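You operate a simulated robot arm through the tools that you are given. There is no shell and no other tool.

You are at the controls of a simulated robot arm. One attempt, no reset.

JOB
Pull the green plug and plug the grey one in.
Fine: each socket switch is off while its plug moves; the green one stays off, the grey one ends on with its lamp lit.

Only the result counts: the job must be done as asked and must still hold three seconds after the hand-in. Knocking over, shifting, dropping, spilling or breaking anything else fails it.

ROBOT AND FRAMES
A 6-joint arm with a two-finger gripper, fixed in place. Base frame: the origin is on the floor under the middle of its stand, x ahead of it, y to its left, z up; the work surface is at about z = 0.703. Readings come in m, rad, newtons and seconds.
With the tool pointing down near the work surface it reaches from about 0.38 to 0.68 m from the base axis. Its first joint turns from -1.152 to 1.152 rad. Payload 2.45 kg.
The TCP is the grasp point between the finger pads, 0.03 m short of the fingertips. In the tool frame z runs along the fingers and y along their closing line. The gripper opens to 0.106 m; its body begins 0.079 m behind the TCP.
Orientation is that of the tool frame in the base frame, as a unit quaternion [x, y, z, w]. With the fingers straight down and closing along the base's y, the tool's x points along the base's -x, its y along +y and its z along -z.

CONTROLS
- The arm moves only by the tool nudge_tool. Its argument "deltas" is a list of rows, each a list of 7 numbers: the turn, a rotation vector about the tool's x, y, z in units of 5 degrees (1.0 is 5 degrees), then the shift along the tool's x, y, z in units of 30 mm (1.0 is 30 mm), then the closure, from 0 (fully open) to 1 (shut). In form: [[ax, ay, az, tx, ty, tz, claw], ...]. A call has 1 to 20 rows; each row shifts and turns the commanded pose from where the row before left it, along the tool's axes as they then stand. A call with a number of a shift or a turn outside -1 to 1 is refused whole. Rows are played at 5 a second. More than 0.05 m and 0.15 rad between two rows, or a gripper value outside its range, and nothing of the call is played. Where a pose cannot be reached the arm comes as near as it can. A force on the tool above 50 N (or 10 N above the force at the start of the call, whichever is more), or a blocked arm, ends the call early, and 0.2 s more pass. Each finger travels about 0.153 m/s and halts on what it meets, pressing with about 36 N; the grip force reading is that of the motor and also rises with nothing between the fingers. The clock runs only during rows and for 0.2 s after the last one: add rows that do not move to give the fingers time. The reply holds the time, the measured pose of the TCP, the force on the tool along the base axes, the opening and the grip force, in the units named above and with some noise, with the torque about the TCP (base axes, N m) and any sound that the robot's microphone picked up.
- Cameras (640 x 400 px; columns grow to the right, rows downward): "scene" is fixed at [0.0789, 0.4374, 1.4104]; the picture's right is [-0.46, -0.89, 0.00], its down [-0.45, 0.24, -0.86] and it looks along [0.76, -0.40, -0.51] (base axes); focal length 332 px, centre (320, 200). "wrist" rides on the gripper at [0.076, -0.002, -0.106] in the tool frame; the picture's right is [0.02, 1.00, 0.00], its down [-0.78, 0.02, -0.62] and it looks along [-0.62, 0.01, 0.78] (tool axes); focal length 247 px, centre (320, 200). There is no depth. A picture from a camera that has moved, and an enlarged one, comes with that camera's place and axes in the base frame and with its lens.
- camera(camera): a new picture of that camera. The clock stands still meanwhile.
- enlarge(camera, box): a new picture of the part [left, top, right, bottom] of that camera's present view, enlarged. The clock stands still meanwhile.
- sign_off(): hands the job in; it is judged then, once.

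Places have to be worked out from the pictures, the camera data and where the tool is seen. Open the gripper and draw the arm clear of the work before you hand the job in, unless the task says otherwise.

The tools are called as a command line: name --pt "numbers of a row" for each row, then --argument value for the rest, lists and objects as JSON in quotes. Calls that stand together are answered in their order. nudge_tool: Moves the arm, as the interface text tells. Its arguments: {"type":"object","properties":{"deltas":{"type":"array"}},"required":["deltas"]} The other tools are called the same way: camera (camera) takes a picture; enlarge (camera, box) takes an enlarged picture of a part of a camera's view; sign_off () hands the job in.

At the start:

```text
time: 0.0
tcp_pos: [0.4248, 0.1528, 1.1121]
tcp_rot: [-0.001, 1.0, 0.001, 0.0]
force: [0.3, -0.5, -0.6]
ft_torque: [0.0, 0.0, -0.01]
width: 0.1058
gripper_force: 0.1
```

scene: 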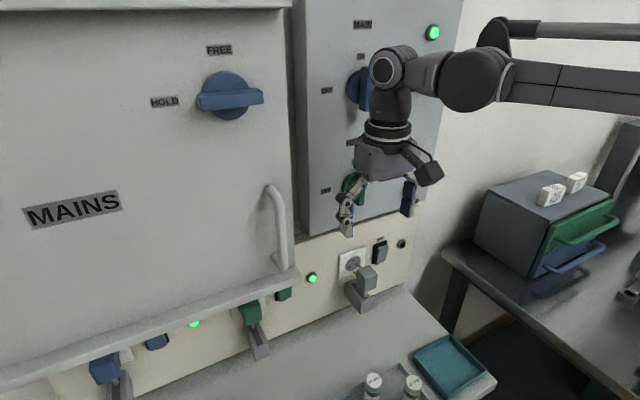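
wrist: 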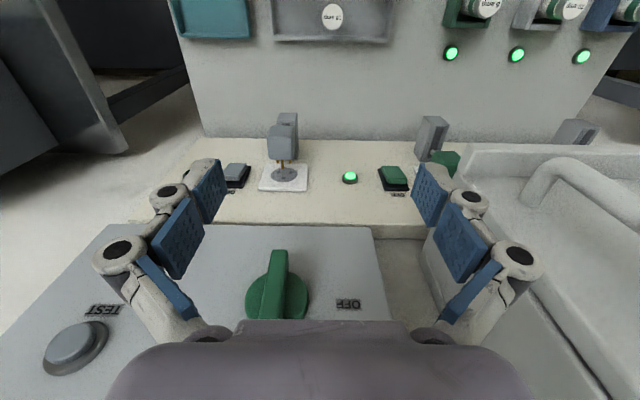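

I start by examining the scene closely: the wall panel with switches, plugs and sockets. I take enlarged pictures to understand the layout before moving.

enlarge --camera "scene" --box '[220, 200, 440, 340]'

enlarge --camera "scene" --box '[60, 260, 300, 400]'

enlarge --camera "scene" --box '[280, 0, 480, 130]'

enlarge --camera "wrist" --box '[200, 90, 480, 260]'

enlarge --camera "wrist" --box '[400, 0, 640, 160]'

```text
2.86 times, centred on (330, 270) of scene
camera zoom: at [0.0789, 0.4374, 1.4104], right [-0.46, -0.89, 0.0], down [-0.45, 0.24, -0.86], along [0.76, -0.4, -0.51], focal length 949 px, centre (291, 0)
```

zoom: 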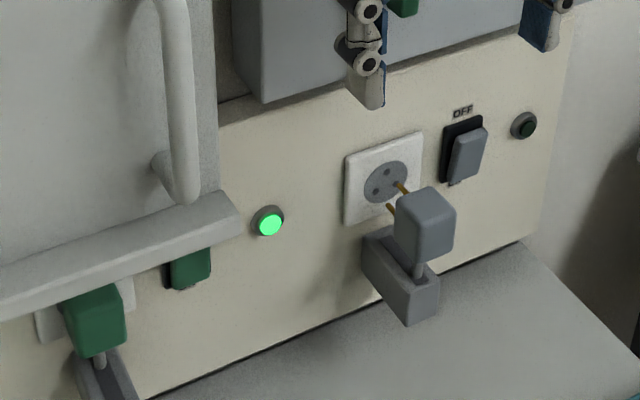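

```text
2.67 times, centred on (180, 330) of scene
camera zoom: at [0.0789, 0.4374, 1.4104], right [-0.46, -0.89, 0.0], down [-0.45, 0.24, -0.86], along [0.76, -0.4, -0.51], focal length 885 px, centre (693, -147)
```

zoom: 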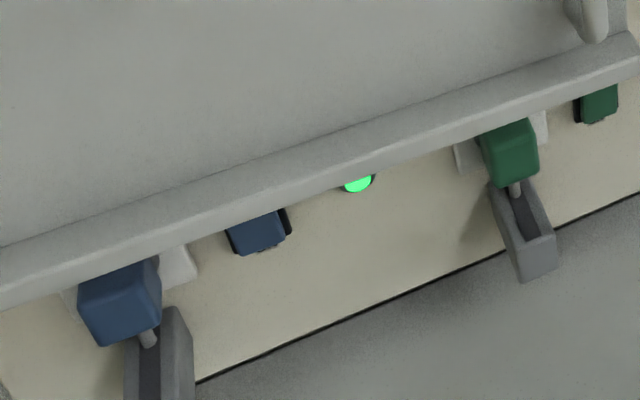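

```text
3.08 times, centred on (380, 65) of scene
camera zoom: at [0.0789, 0.4374, 1.4104], right [-0.46, -0.89, 0.0], down [-0.45, 0.24, -0.86], along [0.76, -0.4, -0.51], focal length 1022 px, centre (135, 615)
```

zoom: 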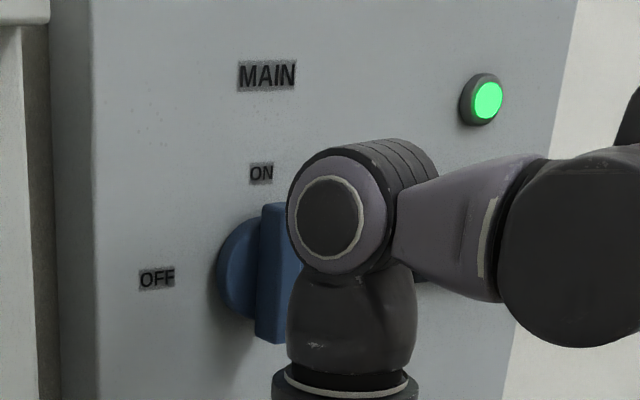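

```text
2.29 times, centred on (340, 175) of wrist
camera zoom: at [0.3485, 0.1506, 1.2181], right [-0.02, 1.0, 0.0], down [0.78, 0.02, 0.62], along [0.62, 0.01, -0.78], focal length 564 px, centre (274, 257)
```

zoom: 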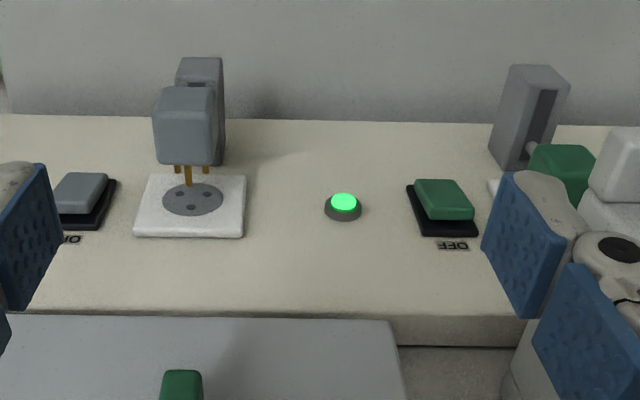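

```text
2.50 times, centred on (520, 80) of wrist
camera zoom: at [0.3485, 0.1506, 1.2181], right [-0.02, 1.0, 0.0], down [0.78, 0.02, 0.62], along [0.62, 0.01, -0.78], focal length 617 px, centre (-180, 500)
```

zoom: 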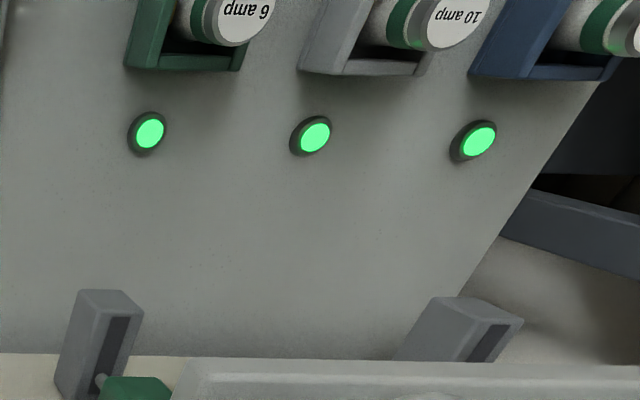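

The cream strip carries three sockets, each with a switch and lamp to its right. Grey's plug is out and its lamp is dark, while the green and blue lamps are lit. I tilt the tool so the wrist camera sees the panel more squarely.

nudge_tool --pt "0 -1 0 0 0 0 0" --pt "0 -1 0 0 0 0 0" --pt "0 -1 0 0 0 0 0" --pt "0 -1 0 0 0 0 0" --pt "0 -1 0 0 0 0 0" --pt "0 -1 0 0 0 0 0"

camera --camera "wrist"

camera --camera "scene"

```text
time: 1.4
tcp_pos: [0.4261, 0.1526, 1.113]
tcp_rot: [0.001, 0.966, 0.0, 0.26]
force: [0.0, 0.7, 0.5]
ft_torque: [0.01, -0.01, -0.01]
width: 0.1058
gripper_force: 0.0
```

```text
taken
camera wrist: at [0.3058, 0.1507, 1.1657], right [-0.02, 1.0, -0.01], down [0.37, 0.02, 0.93], along [0.93, 0.01, -0.37], focal length 247 px, centre (320, 200)
```

wrist: 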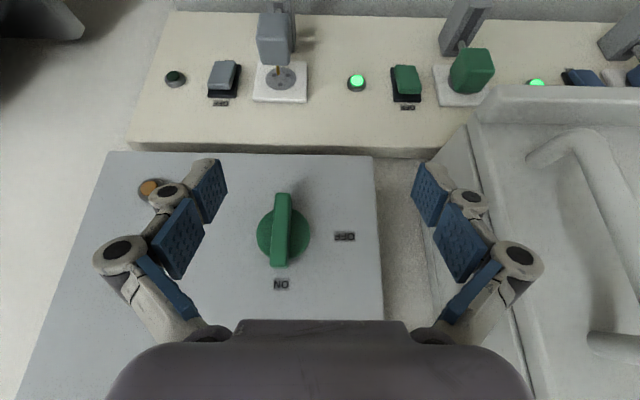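

```text
taken
```

scene: 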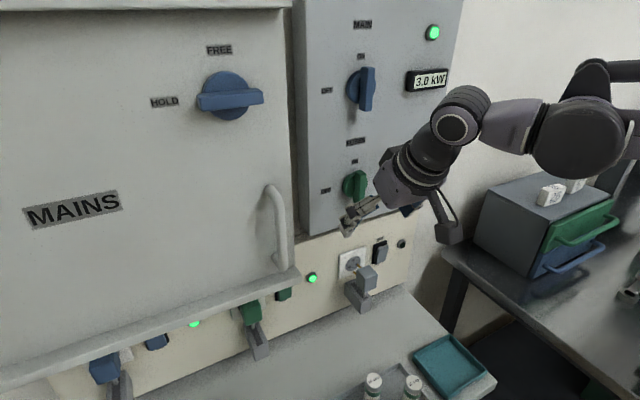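

The tilted view now shows a "3.0 kW" display and a green rotary between ON and OFF. I read the labels by enlarging them.

enlarge --camera "scene" --box '[290, 0, 470, 115]'

enlarge --camera "scene" --box '[300, 110, 460, 210]'

enlarge --camera "scene" --box '[330, 330, 520, 400]'

enlarge --camera "scene" --box '[460, 140, 640, 300]'

enlarge --camera "wrist" --box '[120, 0, 440, 200]'

enlarge --camera "wrist" --box '[340, 0, 640, 190]'

```text
3.48 times, centred on (380, 58) of scene
camera zoom: at [0.0789, 0.4374, 1.4104], right [-0.46, -0.89, 0.0], down [-0.45, 0.24, -0.86], along [0.76, -0.4, -0.51], focal length 1155 px, centre (111, 696)
```

zoom: 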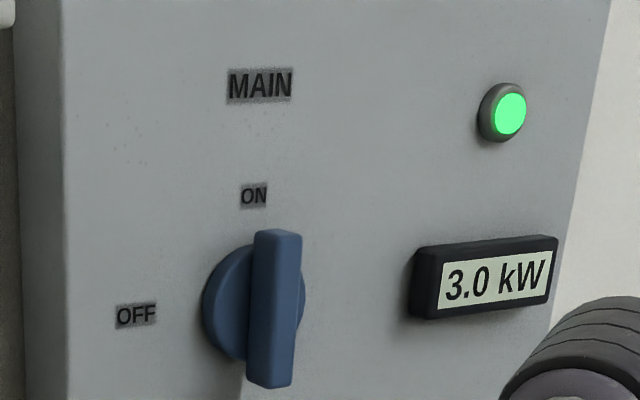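

```text
4.00 times, centred on (380, 160) of scene
camera zoom: at [0.0789, 0.4374, 1.4104], right [-0.46, -0.89, 0.0], down [-0.45, 0.24, -0.86], along [0.76, -0.4, -0.51], focal length 1328 px, centre (80, 360)
```

zoom: 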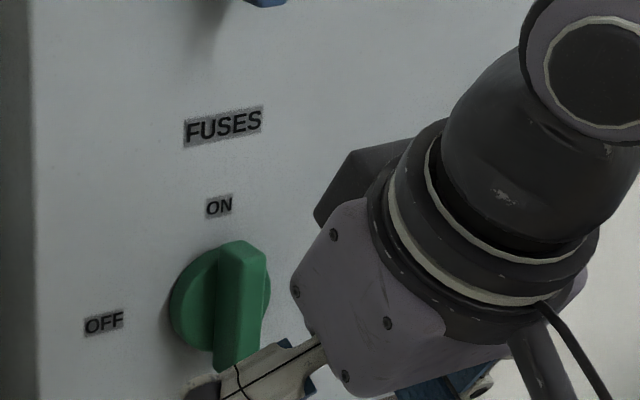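

```text
3.37 times, centred on (425, 365) of scene
camera zoom: at [0.0789, 0.4374, 1.4104], right [-0.46, -0.89, 0.0], down [-0.45, 0.24, -0.86], along [0.76, -0.4, -0.51], focal length 1118 px, centre (-34, -356)
```

zoom: 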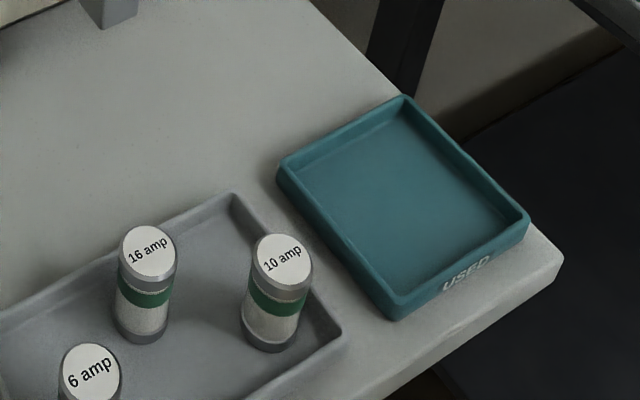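

```text
2.50 times, centred on (550, 220) of scene
camera zoom: at [0.0789, 0.4374, 1.4104], right [-0.46, -0.89, 0.0], down [-0.45, 0.24, -0.86], along [0.76, -0.4, -0.51], focal length 830 px, centre (-255, 150)
```

zoom: 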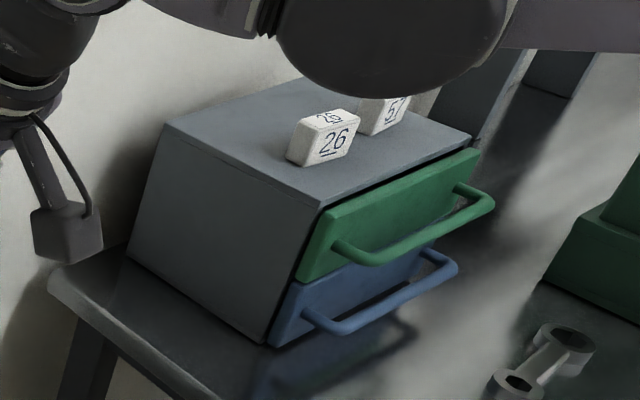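

```text
2.00 times, centred on (280, 100) of wrist
camera zoom: at [0.3058, 0.1507, 1.1657], right [-0.02, 1.0, -0.01], down [0.37, 0.02, 0.93], along [0.93, 0.01, -0.37], focal length 494 px, centre (400, 400)
```

zoom: 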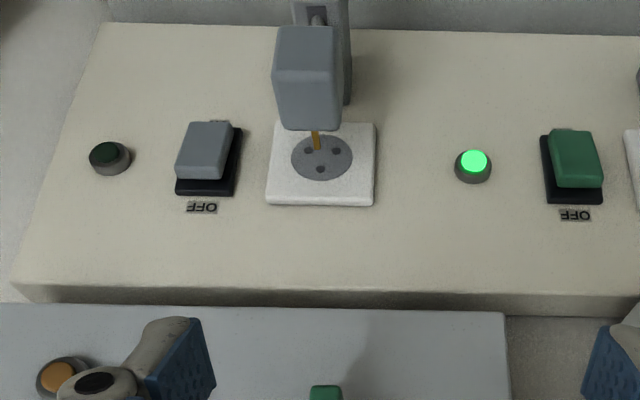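

```text
2.11 times, centred on (490, 95) of wrist
camera zoom: at [0.3058, 0.1507, 1.1657], right [-0.02, 1.0, -0.01], down [0.37, 0.02, 0.93], along [0.93, 0.01, -0.37], focal length 520 px, centre (-38, 421)
```

zoom: 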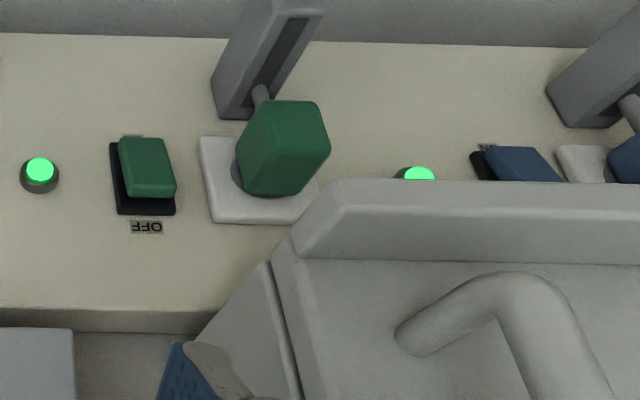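

Next I compare the tilt of the grey and green rockers to learn the state of the grey switch, since its lamp says nothing with the plug out.

enlarge --camera "scene" --box '[360, 230, 416, 270]'

enlarge --camera "scene" --box '[264, 265, 320, 305]'

enlarge --camera "wrist" --box '[190, 45, 260, 115]'

enlarge --camera "wrist" --box '[370, 45, 440, 115]'

enlarge --camera "scene" --box '[130, 320, 200, 365]'

```text
10.00 times, centred on (388, 250) of scene
camera zoom: at [0.0789, 0.4374, 1.4104], right [-0.46, -0.89, 0.0], down [-0.45, 0.24, -0.86], along [0.76, -0.4, -0.51], focal length 3320 px, centre (-360, -300)
```

zoom: 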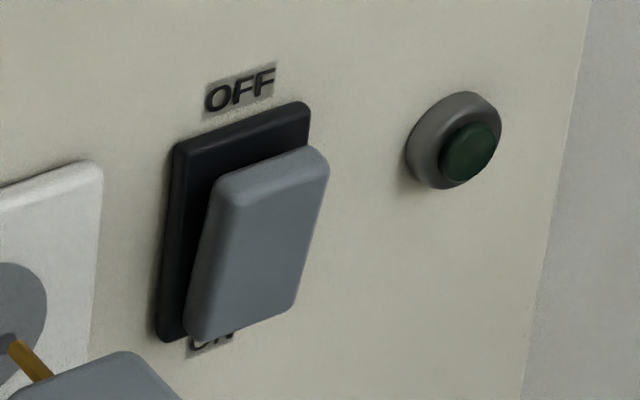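

```text
10.00 times, centred on (292, 285) of scene
camera zoom: at [0.0789, 0.4374, 1.4104], right [-0.46, -0.89, 0.0], down [-0.45, 0.24, -0.86], along [0.76, -0.4, -0.51], focal length 3320 px, centre (600, -650)
```

zoom: 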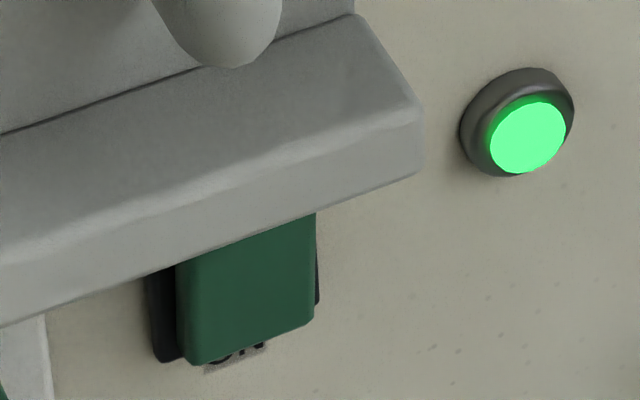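

```text
5.71 times, centred on (225, 80) of wrist
camera zoom: at [0.3058, 0.1507, 1.1657], right [-0.02, 1.0, -0.01], down [0.37, 0.02, 0.93], along [0.93, 0.01, -0.37], focal length 1411 px, centre (863, 886)
```

zoom: 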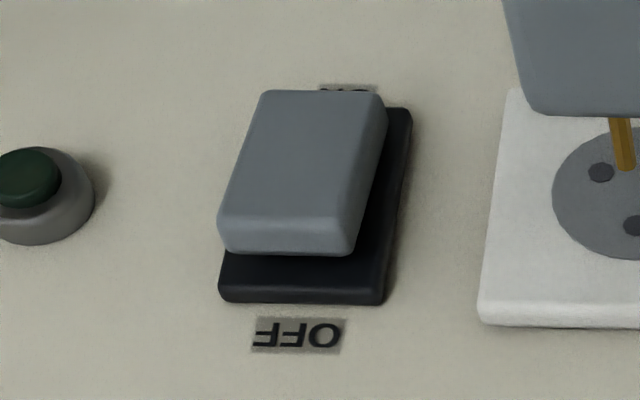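

```text
5.71 times, centred on (405, 80) of wrist
camera zoom: at [0.3058, 0.1507, 1.1657], right [-0.02, 1.0, -0.01], down [0.37, 0.02, 0.93], along [0.93, 0.01, -0.37], focal length 1411 px, centre (-166, 886)
```

zoom: 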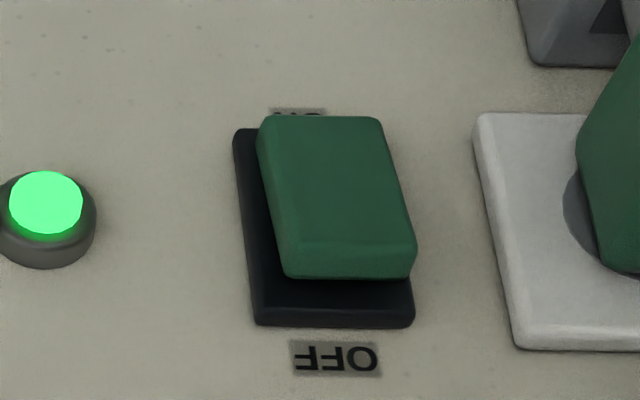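

```text
8.89 times, centred on (165, 342) of scene
camera zoom: at [0.0789, 0.4374, 1.4104], right [-0.46, -0.89, 0.0], down [-0.45, 0.24, -0.86], along [0.76, -0.4, -0.51], focal length 2951 px, centre (1698, -1067)
```

zoom: 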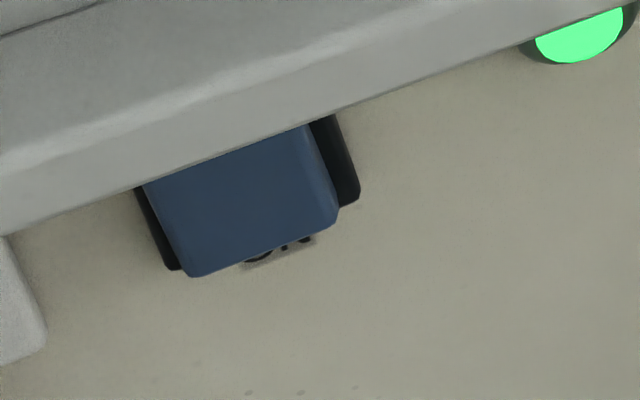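

The grey rocker has the same tilt as the lit green one, with its lower ON end pressed in, so it looks ON and must go off before its plug moves. From the pictures:

| Item | Position (m) |
|---|---|
| Panel face | x≈0.57 |
| Grey socket | y≈0.098, z≈0.89 |
| Grey switch | y≈0.02 |
| Green switch | y≈0.27 |
| Green plug | y≈0.35, z≈0.876 |
| Ledge | starts y≈0.28, x≥0.44, z≥1.02 |

I tilt the tool further to see whether a near-horizontal pose is reachable.

nudge_tool --pt "0 -1 0 0 0 0 0" --pt "0 -1 0 0 0 0 0" --pt "0 -1 0 0 0 0 0" --pt "0 -1 0 0 0 0 0" --pt "0 -1 0 0 0 0 0" --pt "0 -1 0 0 0 0 0" --pt "0 -1 0 0 0 0 0" --pt "0 -1 0 0 0 0 0"

camera --camera "wrist"

camera --camera "scene"

```text
time: 3.2
tcp_pos: [0.4245, 0.1526, 1.1129]
tcp_rot: [0.0, 0.819, 0.001, 0.574]
force: [-0.2, 0.2, 0.6]
ft_torque: [-0.05, -0.02, 0.02]
width: 0.1059
gripper_force: 0.0
```

```text
taken
camera wrist: at [0.2991, 0.1505, 1.0766], right [-0.01, 1.0, -0.02], down [-0.32, 0.02, 0.95], along [0.95, 0.01, 0.32], focal length 247 px, centre (320, 200)
```

wrist: 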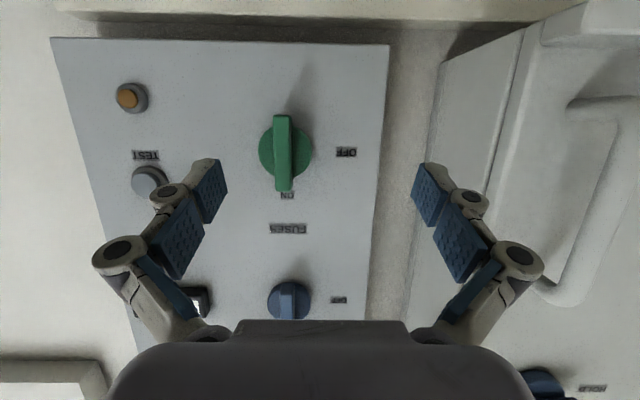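

```text
taken
```

scene: 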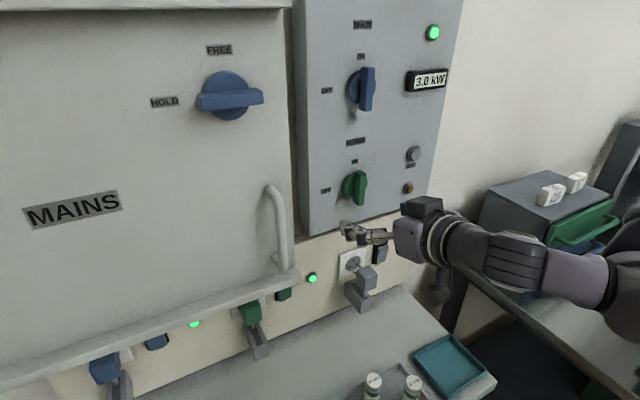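

φ=70° is reachable. I close the fingers and lower straight down at y≈0.15, staying clear of the ledge, to get a look at the switches from panel height.

nudge_tool --pt "0 0 0 0.855 0 0.25 0.5" --pt "0 0 0 0.855 0 0.25 1" --pt "0 0 0 0.855 0 0.25 1" --pt "0 0 0 0.855 0 0.25 1" --pt "0 0 0 0.855 0 0.25 1" --pt "0 0 0 0.855 0 0.25 1" --pt "0 0 0 0 0 0 1"

camera --camera "wrist"

camera --camera "scene"

```text
time: 4.8
tcp_pos: [0.4196, 0.157, 0.9793]
tcp_rot: [0.001, 0.82, 0.0, 0.572]
force: [1.0, 0.6, 0.9]
ft_torque: [0.03, 0.02, -0.01]
width: 0.0001
gripper_force: 28.7
out of reach, approached as far as the arm can: row 6
```

```text
taken
camera wrist: at [0.2941, 0.154, 0.9432], right [-0.01, 1.0, -0.02], down [-0.31, 0.02, 0.95], along [0.95, 0.01, 0.31], focal length 247 px, centre (320, 200)
```

wrist: 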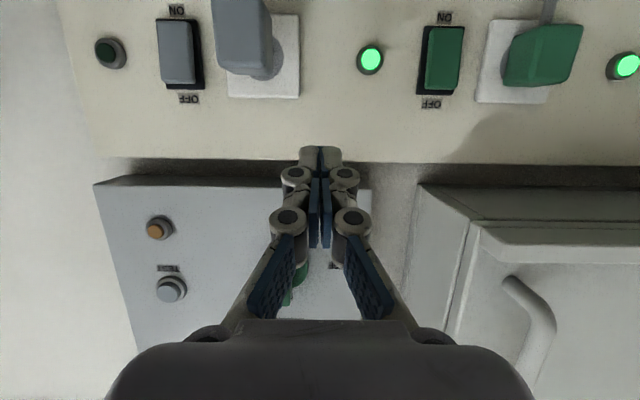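

```text
taken
```

scene: 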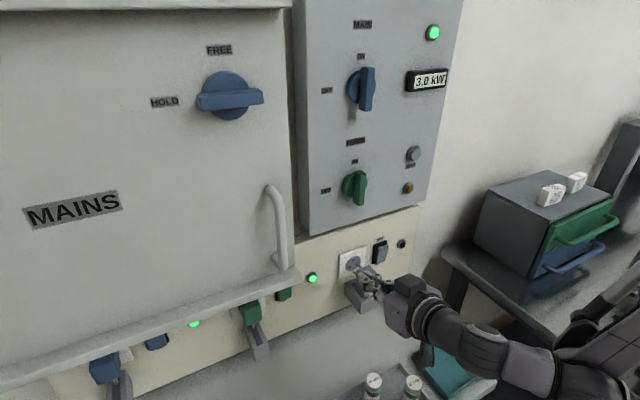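

At x=0.42 with this tilt the arm stops at z≈0.98. The fingers are closed. I shift to the green switch's column (y≈0.27) and slightly forward, keeping below the ledge.

nudge_tool --pt "0 0 0 0 0.94 0.29 1" --pt "0 0 0 0 0.94 0.29 1" --pt "0 0 0 0 0.94 0.29 1" --pt "0 0 0 0 0.94 0.29 1" --pt "0 0 0 0 0 0 1"

camera --camera "wrist"

camera --camera "scene"

```text
time: 6.0
tcp_pos: [0.4534, 0.2715, 0.9693]
tcp_rot: [-0.001, 0.819, 0.001, 0.573]
force: [-0.3, -0.1, -0.1]
ft_torque: [0.0, 0.02, -0.03]
width: 0.0
gripper_force: 28.9
```

```text
taken
camera wrist: at [0.3276, 0.2688, 0.9333], right [-0.01, 1.0, -0.02], down [-0.32, 0.02, 0.95], along [0.95, 0.01, 0.32], focal length 247 px, centre (320, 200)
```

wrist: 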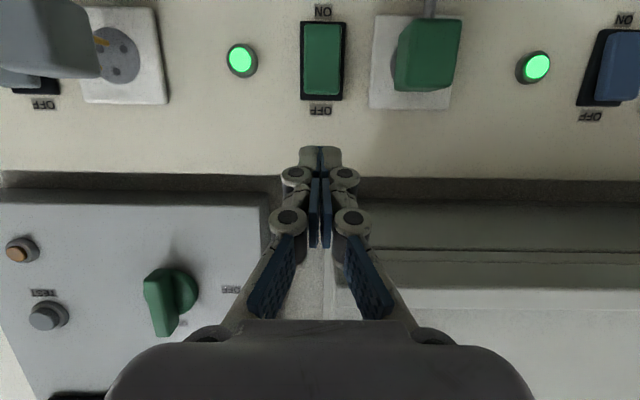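

```text
taken
```

scene: 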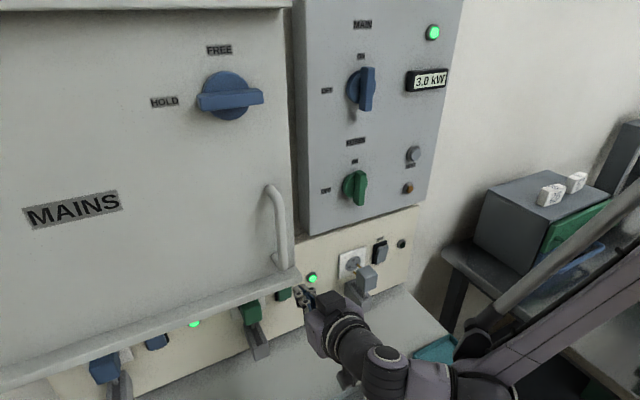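

The green rocker base now resolves to y≈0.270, z≈0.860–0.919, so its OFF end is near z≈0.905. I move the closed tips to a standoff in front of that OFF end.

nudge_tool --pt "0 0 0 0.38 0 0.5 1" --pt "0 0 0 0.38 -0.05 0.5 1" --pt "0 0 0 0.38 0 0.5 1" --pt "0 0 0 0.38 0 0.5 1" --pt "0 0 0 0 0 0 1"

camera --camera "wrist"

enlarge --camera "scene" --box '[220, 220, 400, 340]'

```text
time: 7.2
tcp_pos: [0.4944, 0.2679, 0.906]
tcp_rot: [0.001, 0.819, 0.0, 0.574]
force: [0.2, -0.4, 0.4]
ft_torque: [0.02, 0.01, -0.01]
width: 0.0
gripper_force: 28.7
```

```text
taken
camera wrist: at [0.368, 0.2667, 0.8694], right [-0.01, 1.0, -0.02], down [-0.32, 0.02, 0.95], along [0.95, 0.01, 0.32], focal length 247 px, centre (320, 200)
```

wrist: 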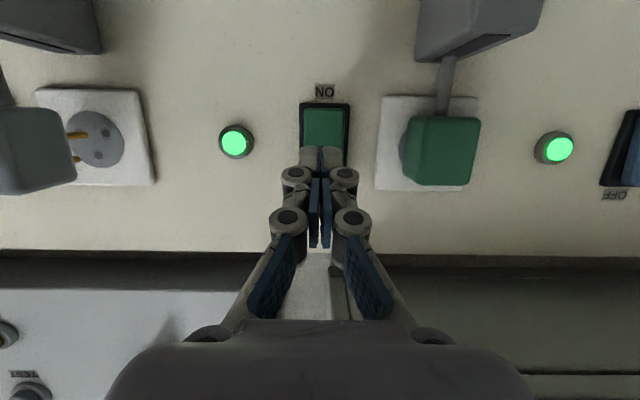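

```text
3.33 times, centred on (310, 280) of scene
camera zoom: at [0.079, 0.4374, 1.4104], right [-0.46, -0.89, 0.0], down [-0.45, 0.24, -0.86], along [0.76, -0.4, -0.51], focal length 1107 px, centre (353, -67)
```

zoom: 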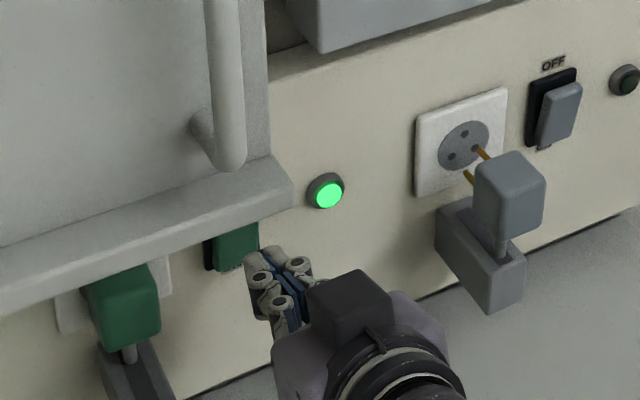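

The tips are at y=0.268 and the switch centre reads y≈0.271, with a gap of about 2 cm left. I nudge +3 mm in y and push forward in small steps, watching the force and listening for a click.

nudge_tool --pt "0 0 0 -0.046 0.1 0.125 1" --pt "0 0 0 -0.046 0 0.125 1" --pt "0 0 0 -0.046 0 0.125 1" --pt "0 0 0 -0.046 0 0.125 1" --pt "0 0 0 -0.046 0 0.125 1"

enlarge --camera "scene" --box '[240, 240, 330, 300]'

enlarge --camera "wrist" --box '[220, 80, 420, 205]'

```text
time: 8.4
tcp_pos: [0.5155, 0.2718, 0.9062]
tcp_rot: [0.0, 0.819, 0.0, 0.574]
force: [-0.3, -0.2, 0.9]
ft_torque: [0.01, 0.0, 0.01]
width: 0.0
gripper_force: 28.4
```

```text
6.67 times, centred on (285, 270) of scene
camera zoom: at [0.0789, 0.4375, 1.4104], right [-0.46, -0.89, 0.0], down [-0.45, 0.24, -0.86], along [0.76, -0.4, -0.51], focal length 2213 px, centre (553, -267)
```

zoom: 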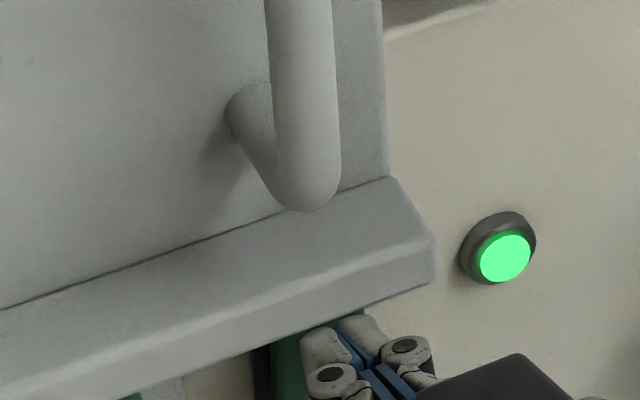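

```text
3.20 times, centred on (320, 142) of wrist
camera zoom: at [0.3883, 0.2691, 0.8696], right [-0.01, 1.0, -0.02], down [-0.32, 0.02, 0.95], along [0.95, 0.01, 0.32], focal length 790 px, centre (320, 384)
```

zoom: 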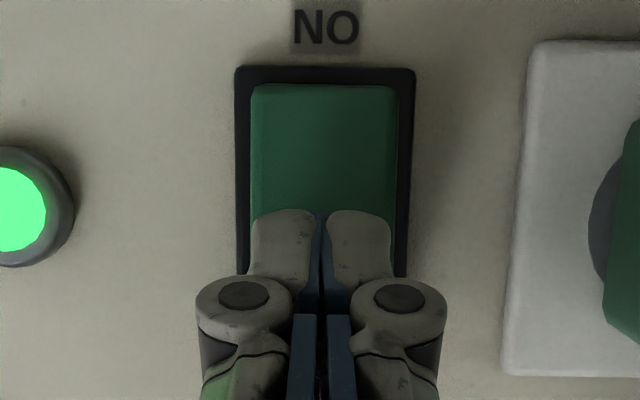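

The tips are centred on the rocker at y=0.272 with no contact yet. I keep pushing forward in small steps.

nudge_tool --pt "0 0 0 -0.04 0 0.1 1" --pt "0 0 0 -0.04 0 0.1 1" --pt "0 0 0 -0.04 0 0.1 1" --pt "0 0 0 -0.04 0 0.1 1" --pt "0 0 0 -0.04 0 0.1 1"

enlarge --camera "wrist" --box '[220, 80, 420, 205]'

```text
time: 9.6
tcp_pos: [0.5233, 0.2709, 0.9066]
tcp_rot: [0.0, 0.82, 0.0, 0.572]
force: [-16.2, -2.9, 7.1]
ft_torque: [-0.01, -0.22, -0.07]
width: 0.0062
gripper_force: 28.9
stopped in row 5: the force on the tool passed its limit at 57 N (the readings are from after the stop); the commanded pose is now the measured one
```

```text
3.20 times, centred on (320, 142) of wrist
camera zoom: at [0.3976, 0.2684, 0.8707], right [-0.01, 1.0, -0.02], down [-0.31, 0.02, 0.95], along [0.95, 0.01, 0.31], focal length 790 px, centre (320, 384)
```

zoom: 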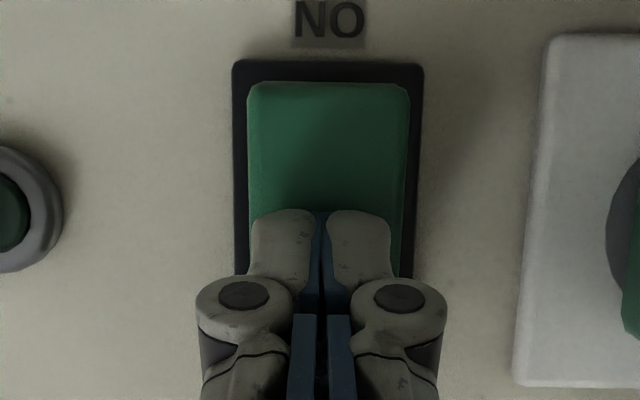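

The green lamp went dark, so the rocker has flipped. I back straight off by about 4 cm and verify the switch and lamp.

nudge_tool --pt "0 0 0 0.057 0 -0.157 1" --pt "0 0 0 0.114 0 -0.313 1" --pt "0 0 0 0.114 0 -0.313 1" --pt "0 0 0 0.171 0 -0.47 1" --pt "0 0 0 0 0 0 1"

camera --camera "wrist"

camera --camera "scene"

```text
time: 10.8
tcp_pos: [0.4872, 0.2697, 0.9053]
tcp_rot: [0.0, 0.82, 0.001, 0.572]
force: [0.7, -0.2, -0.3]
ft_torque: [-0.03, -0.03, 0.02]
width: 0.0003
gripper_force: 28.0
```

```text
taken
camera wrist: at [0.3595, 0.2681, 0.8697], right [-0.01, 1.0, -0.02], down [-0.31, 0.02, 0.95], along [0.95, 0.01, 0.31], focal length 247 px, centre (320, 200)
```

wrist: 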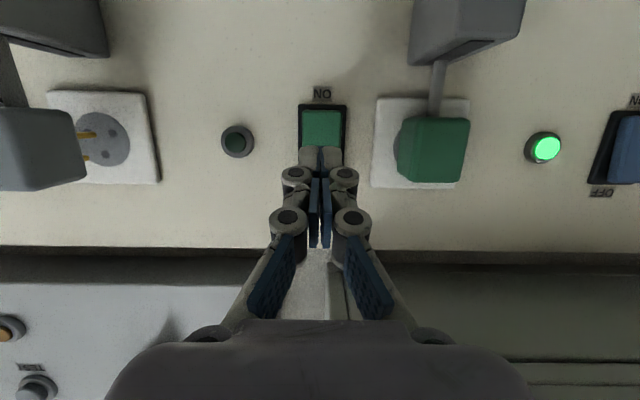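

```text
taken
```

scene: 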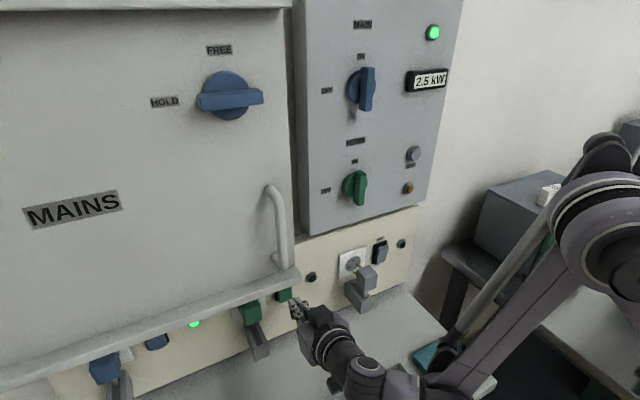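

The green lamp is dark and the meter fell to 2.5 kW, so green is off. Next I inspect the green plug closely to find its faces and height.

enlarge --camera "wrist" --box '[350, 40, 510, 200]'

enlarge --camera "scene" --box '[210, 280, 310, 370]'

enlarge --camera "scene" --box '[330, 230, 430, 320]'

```text
2.50 times, centred on (430, 120) of wrist
camera zoom: at [0.3595, 0.2681, 0.8697], right [-0.01, 1.0, -0.02], down [-0.31, 0.02, 0.95], along [0.95, 0.01, 0.31], focal length 617 px, centre (45, 400)
```

zoom: 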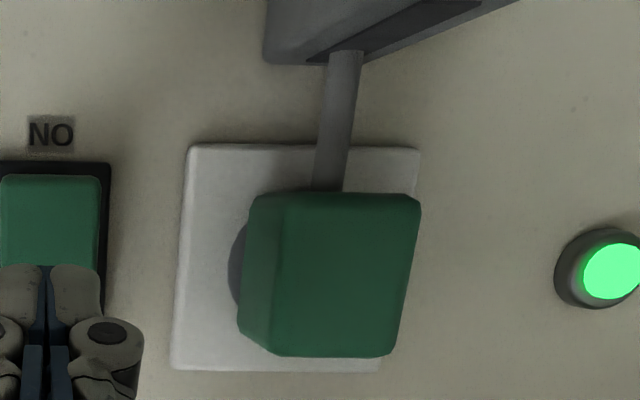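

```text
4.44 times, centred on (260, 325) of scene
camera zoom: at [0.0789, 0.4375, 1.4104], right [-0.46, -0.89, 0.0], down [-0.45, 0.24, -0.86], along [0.76, -0.4, -0.51], focal length 1476 px, centre (587, -356)
```

zoom: 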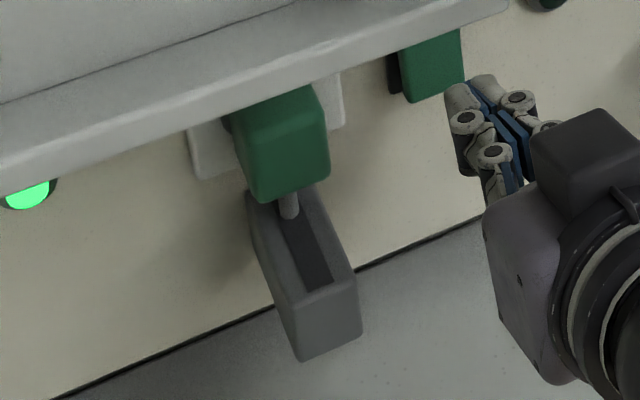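

```text
4.44 times, centred on (380, 275) of scene
camera zoom: at [0.0789, 0.4375, 1.4104], right [-0.46, -0.89, 0.0], down [-0.45, 0.24, -0.86], along [0.76, -0.4, -0.51], focal length 1476 px, centre (53, -133)
```

zoom: 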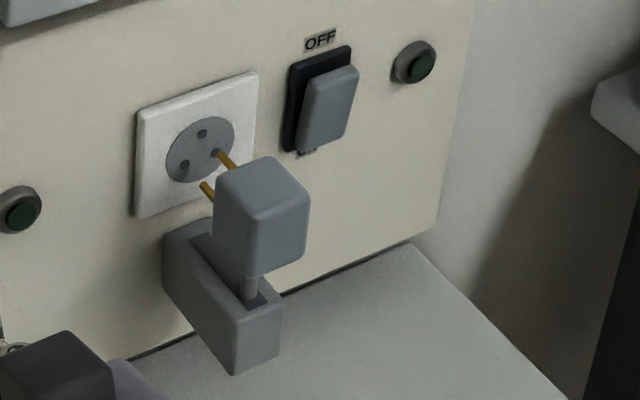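

The green plug is roughly a 4 cm cube with its front at x≈0.52, y≈0.348, z≈0.87–0.91, and its stem rides in a slot along x. I back off, shift to y≈0.348, and open the fingers part-way so they clear the neighbouring rocker.

nudge_tool --pt "0 0 0 0.36 0 -0.6 1" --pt "0 0 0 0.36 0.6 -0.2 1" --pt "0 0 0 0 1 0 0.7" --pt "0 0 0 0 1 0 0.34" --pt "0 0 0 0 0 0 0.34" --pt "0 0 0 0 0 0 0.34"

camera --camera "wrist"

camera --camera "scene"

```text
time: 12.2
tcp_pos: [0.4601, 0.3543, 0.9028]
tcp_rot: [0.0, 0.82, 0.001, 0.572]
force: [0.1, -1.0, 0.7]
ft_torque: [-0.02, 0.03, 0.01]
width: 0.0703
gripper_force: 0.2
out of reach, approached as far as the arm can: row 1
```

```text
taken
camera wrist: at [0.3346, 0.3527, 0.8668], right [-0.01, 1.0, -0.02], down [-0.31, 0.02, 0.95], along [0.95, 0.01, 0.31], focal length 247 px, centre (320, 200)
```

wrist: 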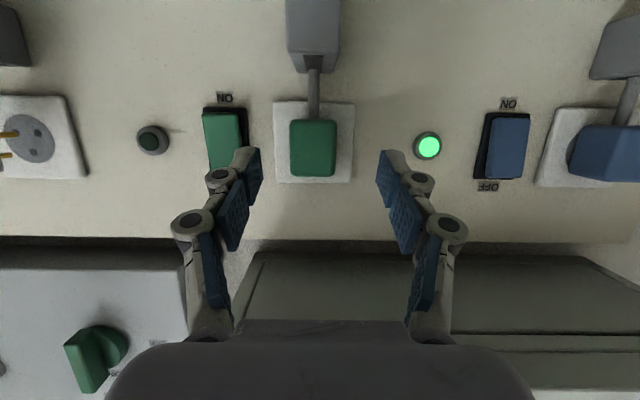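

```text
taken
```

scene: 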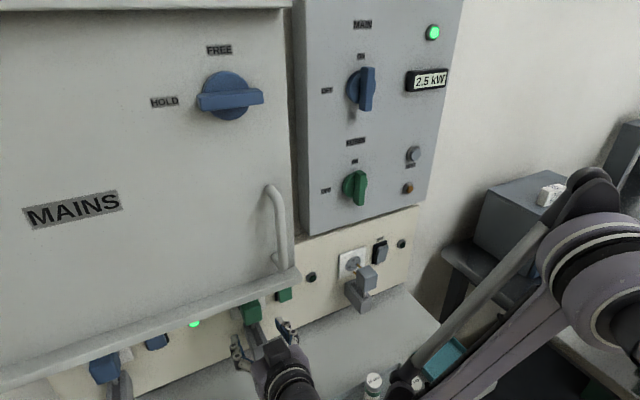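

The plug is seen nearly head-on between the fingers. Before going on I check that the arm link passing above the fuse tray is clear of the cartridges.

enlarge --camera "scene" --box '[220, 280, 440, 400]'

enlarge --camera "scene" --box '[340, 160, 640, 400]'

enlarge --camera "wrist" --box '[190, 40, 450, 220]'

```text
2.91 times, centred on (330, 340) of scene
camera zoom: at [0.0789, 0.4375, 1.4104], right [-0.46, -0.89, 0.0], down [-0.45, 0.24, -0.86], along [0.76, -0.4, -0.51], focal length 966 px, centre (291, -207)
```

zoom: 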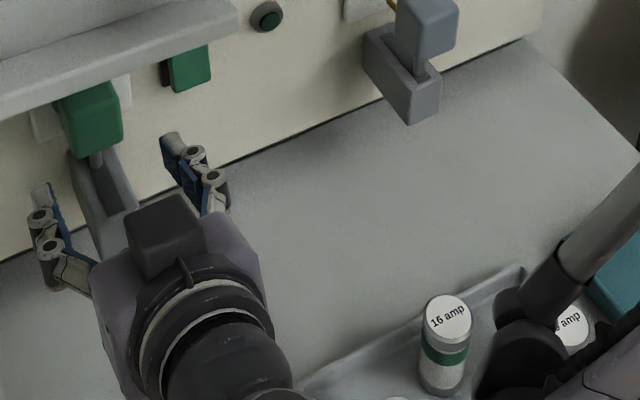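

```text
1.67 times, centred on (490, 280) of scene
camera zoom: at [0.0789, 0.4375, 1.4104], right [-0.46, -0.89, 0.0], down [-0.45, 0.24, -0.86], along [0.76, -0.4, -0.51], focal length 553 px, centre (37, 67)
```

zoom: 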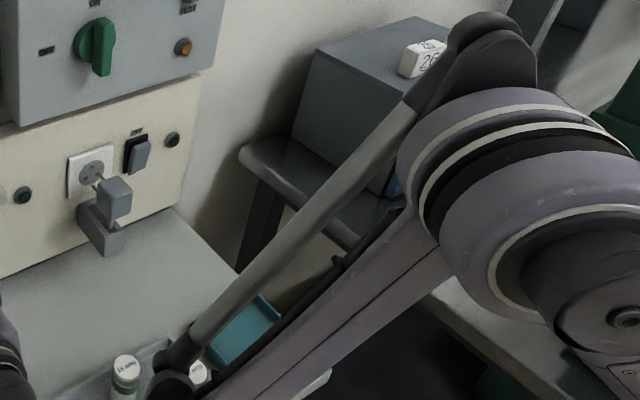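

```text
2.22 times, centred on (320, 130) of wrist
camera zoom: at [0.3346, 0.3527, 0.8668], right [-0.01, 1.0, -0.02], down [-0.31, 0.02, 0.95], along [0.95, 0.01, 0.31], focal length 549 px, centre (320, 356)
```

zoom: 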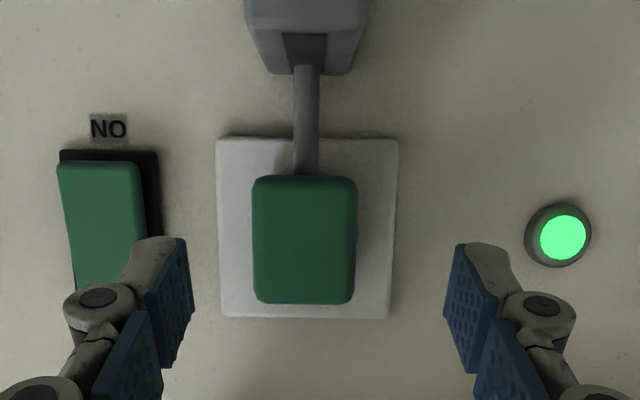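

The elbow hardware is well above the cartridges. The plug centre measures (x 0.522 front, y 0.348, z 0.889). I correct y by −6 mm and z by −1 cm, then slide the open fingers forward around the plug until the tips are just short of the socket plate.

nudge_tool --pt "0 0 0 -0.07 -0.1 0.386 0.34" --pt "0 0 0 -0.07 -0.1 0.386 0.34" --pt "0 0 0 0 0 0 0.34"

camera --camera "wrist"

```text
time: 13.0
tcp_pos: [0.4836, 0.348, 0.8987]
tcp_rot: [0.0, 0.82, 0.0, 0.572]
force: [-0.2, -0.6, -0.9]
ft_torque: [-0.04, -0.01, 0.0]
width: 0.0702
gripper_force: 0.0
```

```text
taken
camera wrist: at [0.3579, 0.3462, 0.863], right [-0.01, 1.0, -0.02], down [-0.31, 0.02, 0.95], along [0.95, 0.01, 0.31], focal length 247 px, centre (320, 200)
```

wrist: 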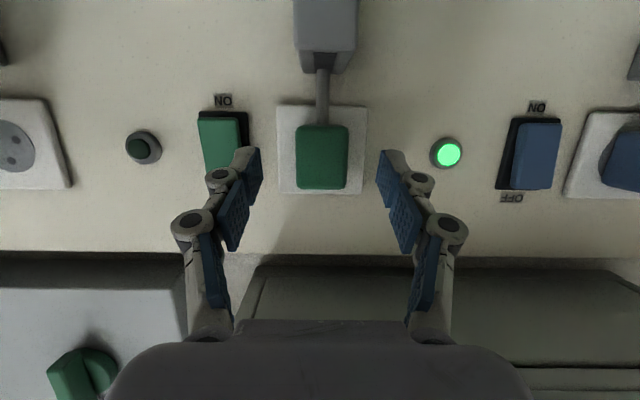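

It is centred well (y=0.348). I continue forward to x≈0.518.

nudge_tool --pt "0 0 0 -0.05 0 0.284 0.34" --pt "0 0 0 -0.05 0 0.284 0.34" --pt "0 0 0 -0.05 0 0.284 0.34" --pt "0 0 0 -0.05 0 0.284 0.34" --pt "0 0 0 0 0 0 0.34"

camera --camera "wrist"

enlarge --camera "scene" --box '[210, 270, 330, 360]'

```text
time: 14.2
tcp_pos: [0.5175, 0.3481, 0.8919]
tcp_rot: [0.0, 0.82, 0.001, 0.573]
force: [-0.1, 0.3, -0.1]
ft_torque: [-0.02, 0.01, -0.01]
width: 0.0701
gripper_force: 0.1
```

```text
taken
camera wrist: at [0.3912, 0.3459, 0.8562], right [-0.01, 1.0, -0.02], down [-0.31, 0.02, 0.95], along [0.95, 0.01, 0.31], focal length 247 px, centre (320, 200)
```

wrist: 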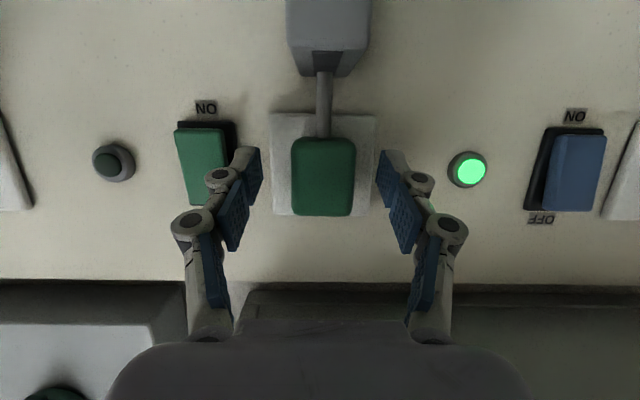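

```text
4.44 times, centred on (270, 315) of scene
camera zoom: at [0.079, 0.4374, 1.4104], right [-0.46, -0.89, 0.0], down [-0.45, 0.24, -0.86], along [0.76, -0.4, -0.51], focal length 1476 px, centre (542, -311)
```

zoom: 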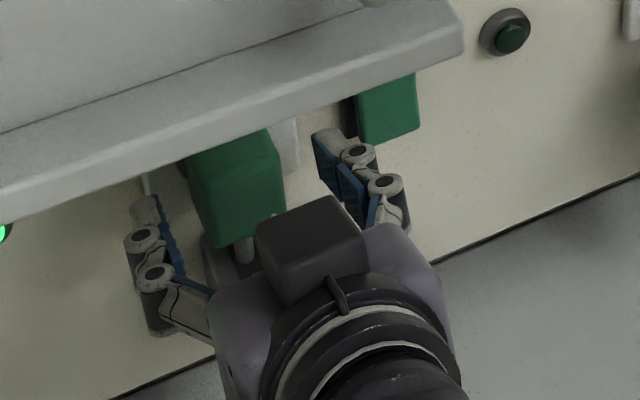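

The plug sits between the pads, and the tips at x≈0.549 are clear of the plate. I close the fingers on it.

nudge_tool --pt "0 0 0 0 0 0 0.6" --pt "0 0 0 0 0 0 1" --pt "0 0 0 0 0 0 1" --pt "0 0 0 0 0 0 1"

enlarge --camera "wrist" --box '[220, 60, 420, 240]'

```text
time: 15.2
tcp_pos: [0.5162, 0.3497, 0.8927]
tcp_rot: [-0.002, 0.82, 0.003, 0.572]
force: [0.0, 11.0, 1.0]
ft_torque: [0.11, 0.1, 0.33]
width: 0.0349
gripper_force: 44.8
```

```text
2.22 times, centred on (320, 150) of wrist
camera zoom: at [0.3907, 0.3471, 0.8562], right [-0.01, 1.0, -0.02], down [-0.31, 0.01, 0.95], along [0.95, 0.02, 0.31], focal length 549 px, centre (320, 311)
```

zoom: 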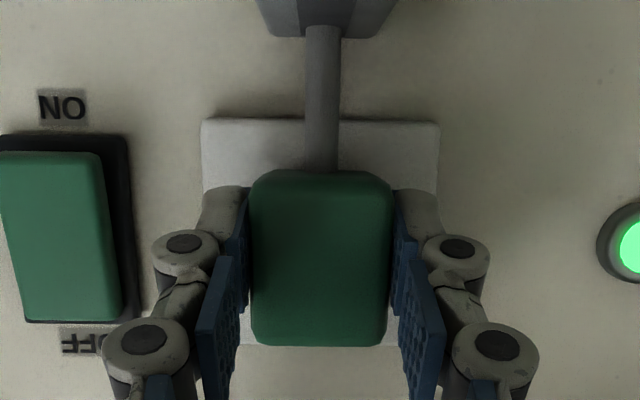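

The plug is gripped (width 35 mm) with an 11 N side load from a small y offset. I relieve that by shifting +2 mm and start pulling straight back along −x.

nudge_tool --pt "0 0 0 0 0.08 0 1" --pt "0 0 0 0.046 0 -0.125 1" --pt "0 0 0 0.046 0 -0.125 1" --pt "0 0 0 0.046 0 -0.125 1" --pt "0 0 0 0 0 0 1"

enlarge --camera "wrist" --box '[220, 60, 420, 240]'

```text
time: 16.4
tcp_pos: [0.505, 0.3502, 0.8937]
tcp_rot: [0.0, 0.821, 0.001, 0.572]
force: [0.1, 1.0, -2.5]
ft_torque: [-0.17, -0.32, 0.02]
width: 0.0353
gripper_force: 44.8
```

```text
2.22 times, centred on (320, 150) of wrist
camera zoom: at [0.3788, 0.3478, 0.8564], right [-0.01, 1.0, -0.02], down [-0.31, 0.02, 0.95], along [0.95, 0.01, 0.31], focal length 549 px, centre (320, 311)
```

zoom: 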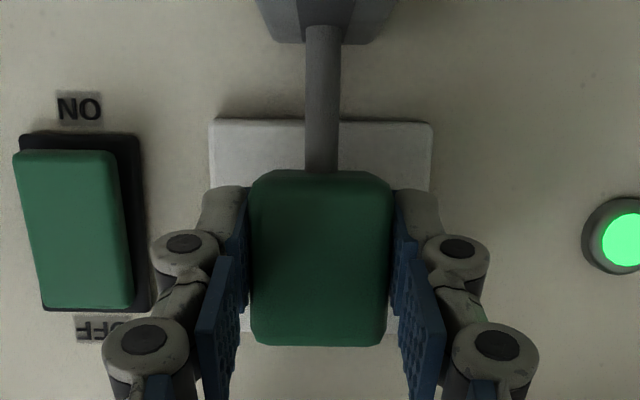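

The plug moves with the gripper and the forces are low. I continue pulling.

nudge_tool --pt "0 0 0 0.046 0 -0.125 1" --pt "0 0 0 0.046 0 -0.125 1" --pt "0 0 0 0.046 0 -0.125 1" --pt "0 0 0 0.046 0 -0.125 1" --pt "0 0 0 0.046 0 -0.125 1" --pt "0 0 0 0.046 0 -0.125 1" --pt "0 0 0 0 0 0 1"

camera --camera "wrist"

enlarge --camera "scene" --box '[210, 270, 330, 360]'

```text
time: 18.0
tcp_pos: [0.481, 0.3498, 0.8915]
tcp_rot: [0.0, 0.82, 0.0, 0.572]
force: [15.8, -6.8, -3.9]
ft_torque: [-0.13, -0.02, -0.02]
width: 0.0351
gripper_force: 44.9
```

```text
taken
camera wrist: at [0.3552, 0.3479, 0.8562], right [-0.01, 1.0, -0.02], down [-0.31, 0.02, 0.95], along [0.95, 0.01, 0.31], focal length 247 px, centre (320, 200)
```

wrist: 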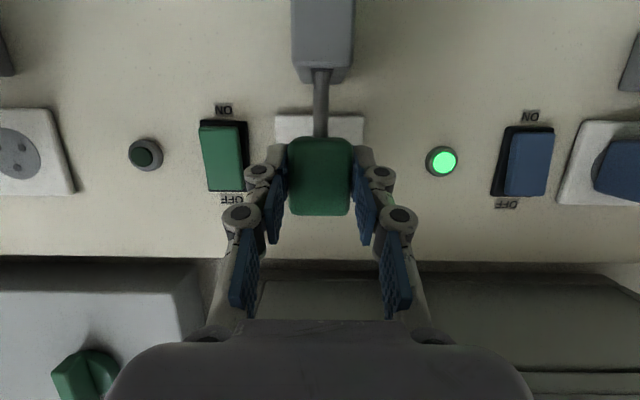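

```text
4.44 times, centred on (270, 315) of scene
camera zoom: at [0.0794, 0.4373, 1.4104], right [-0.46, -0.89, 0.0], down [-0.46, 0.24, -0.86], along [0.76, -0.4, -0.51], focal length 1476 px, centre (542, -311)
```

zoom: 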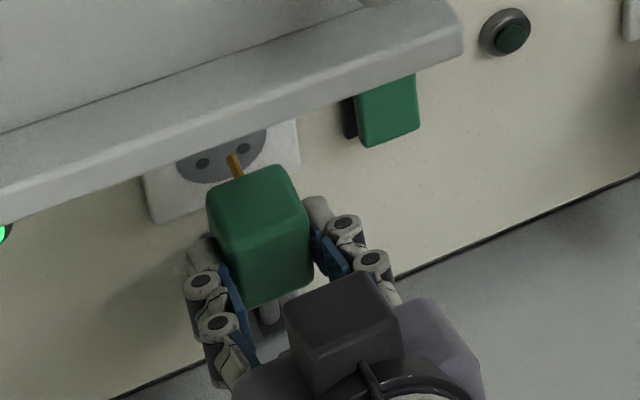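

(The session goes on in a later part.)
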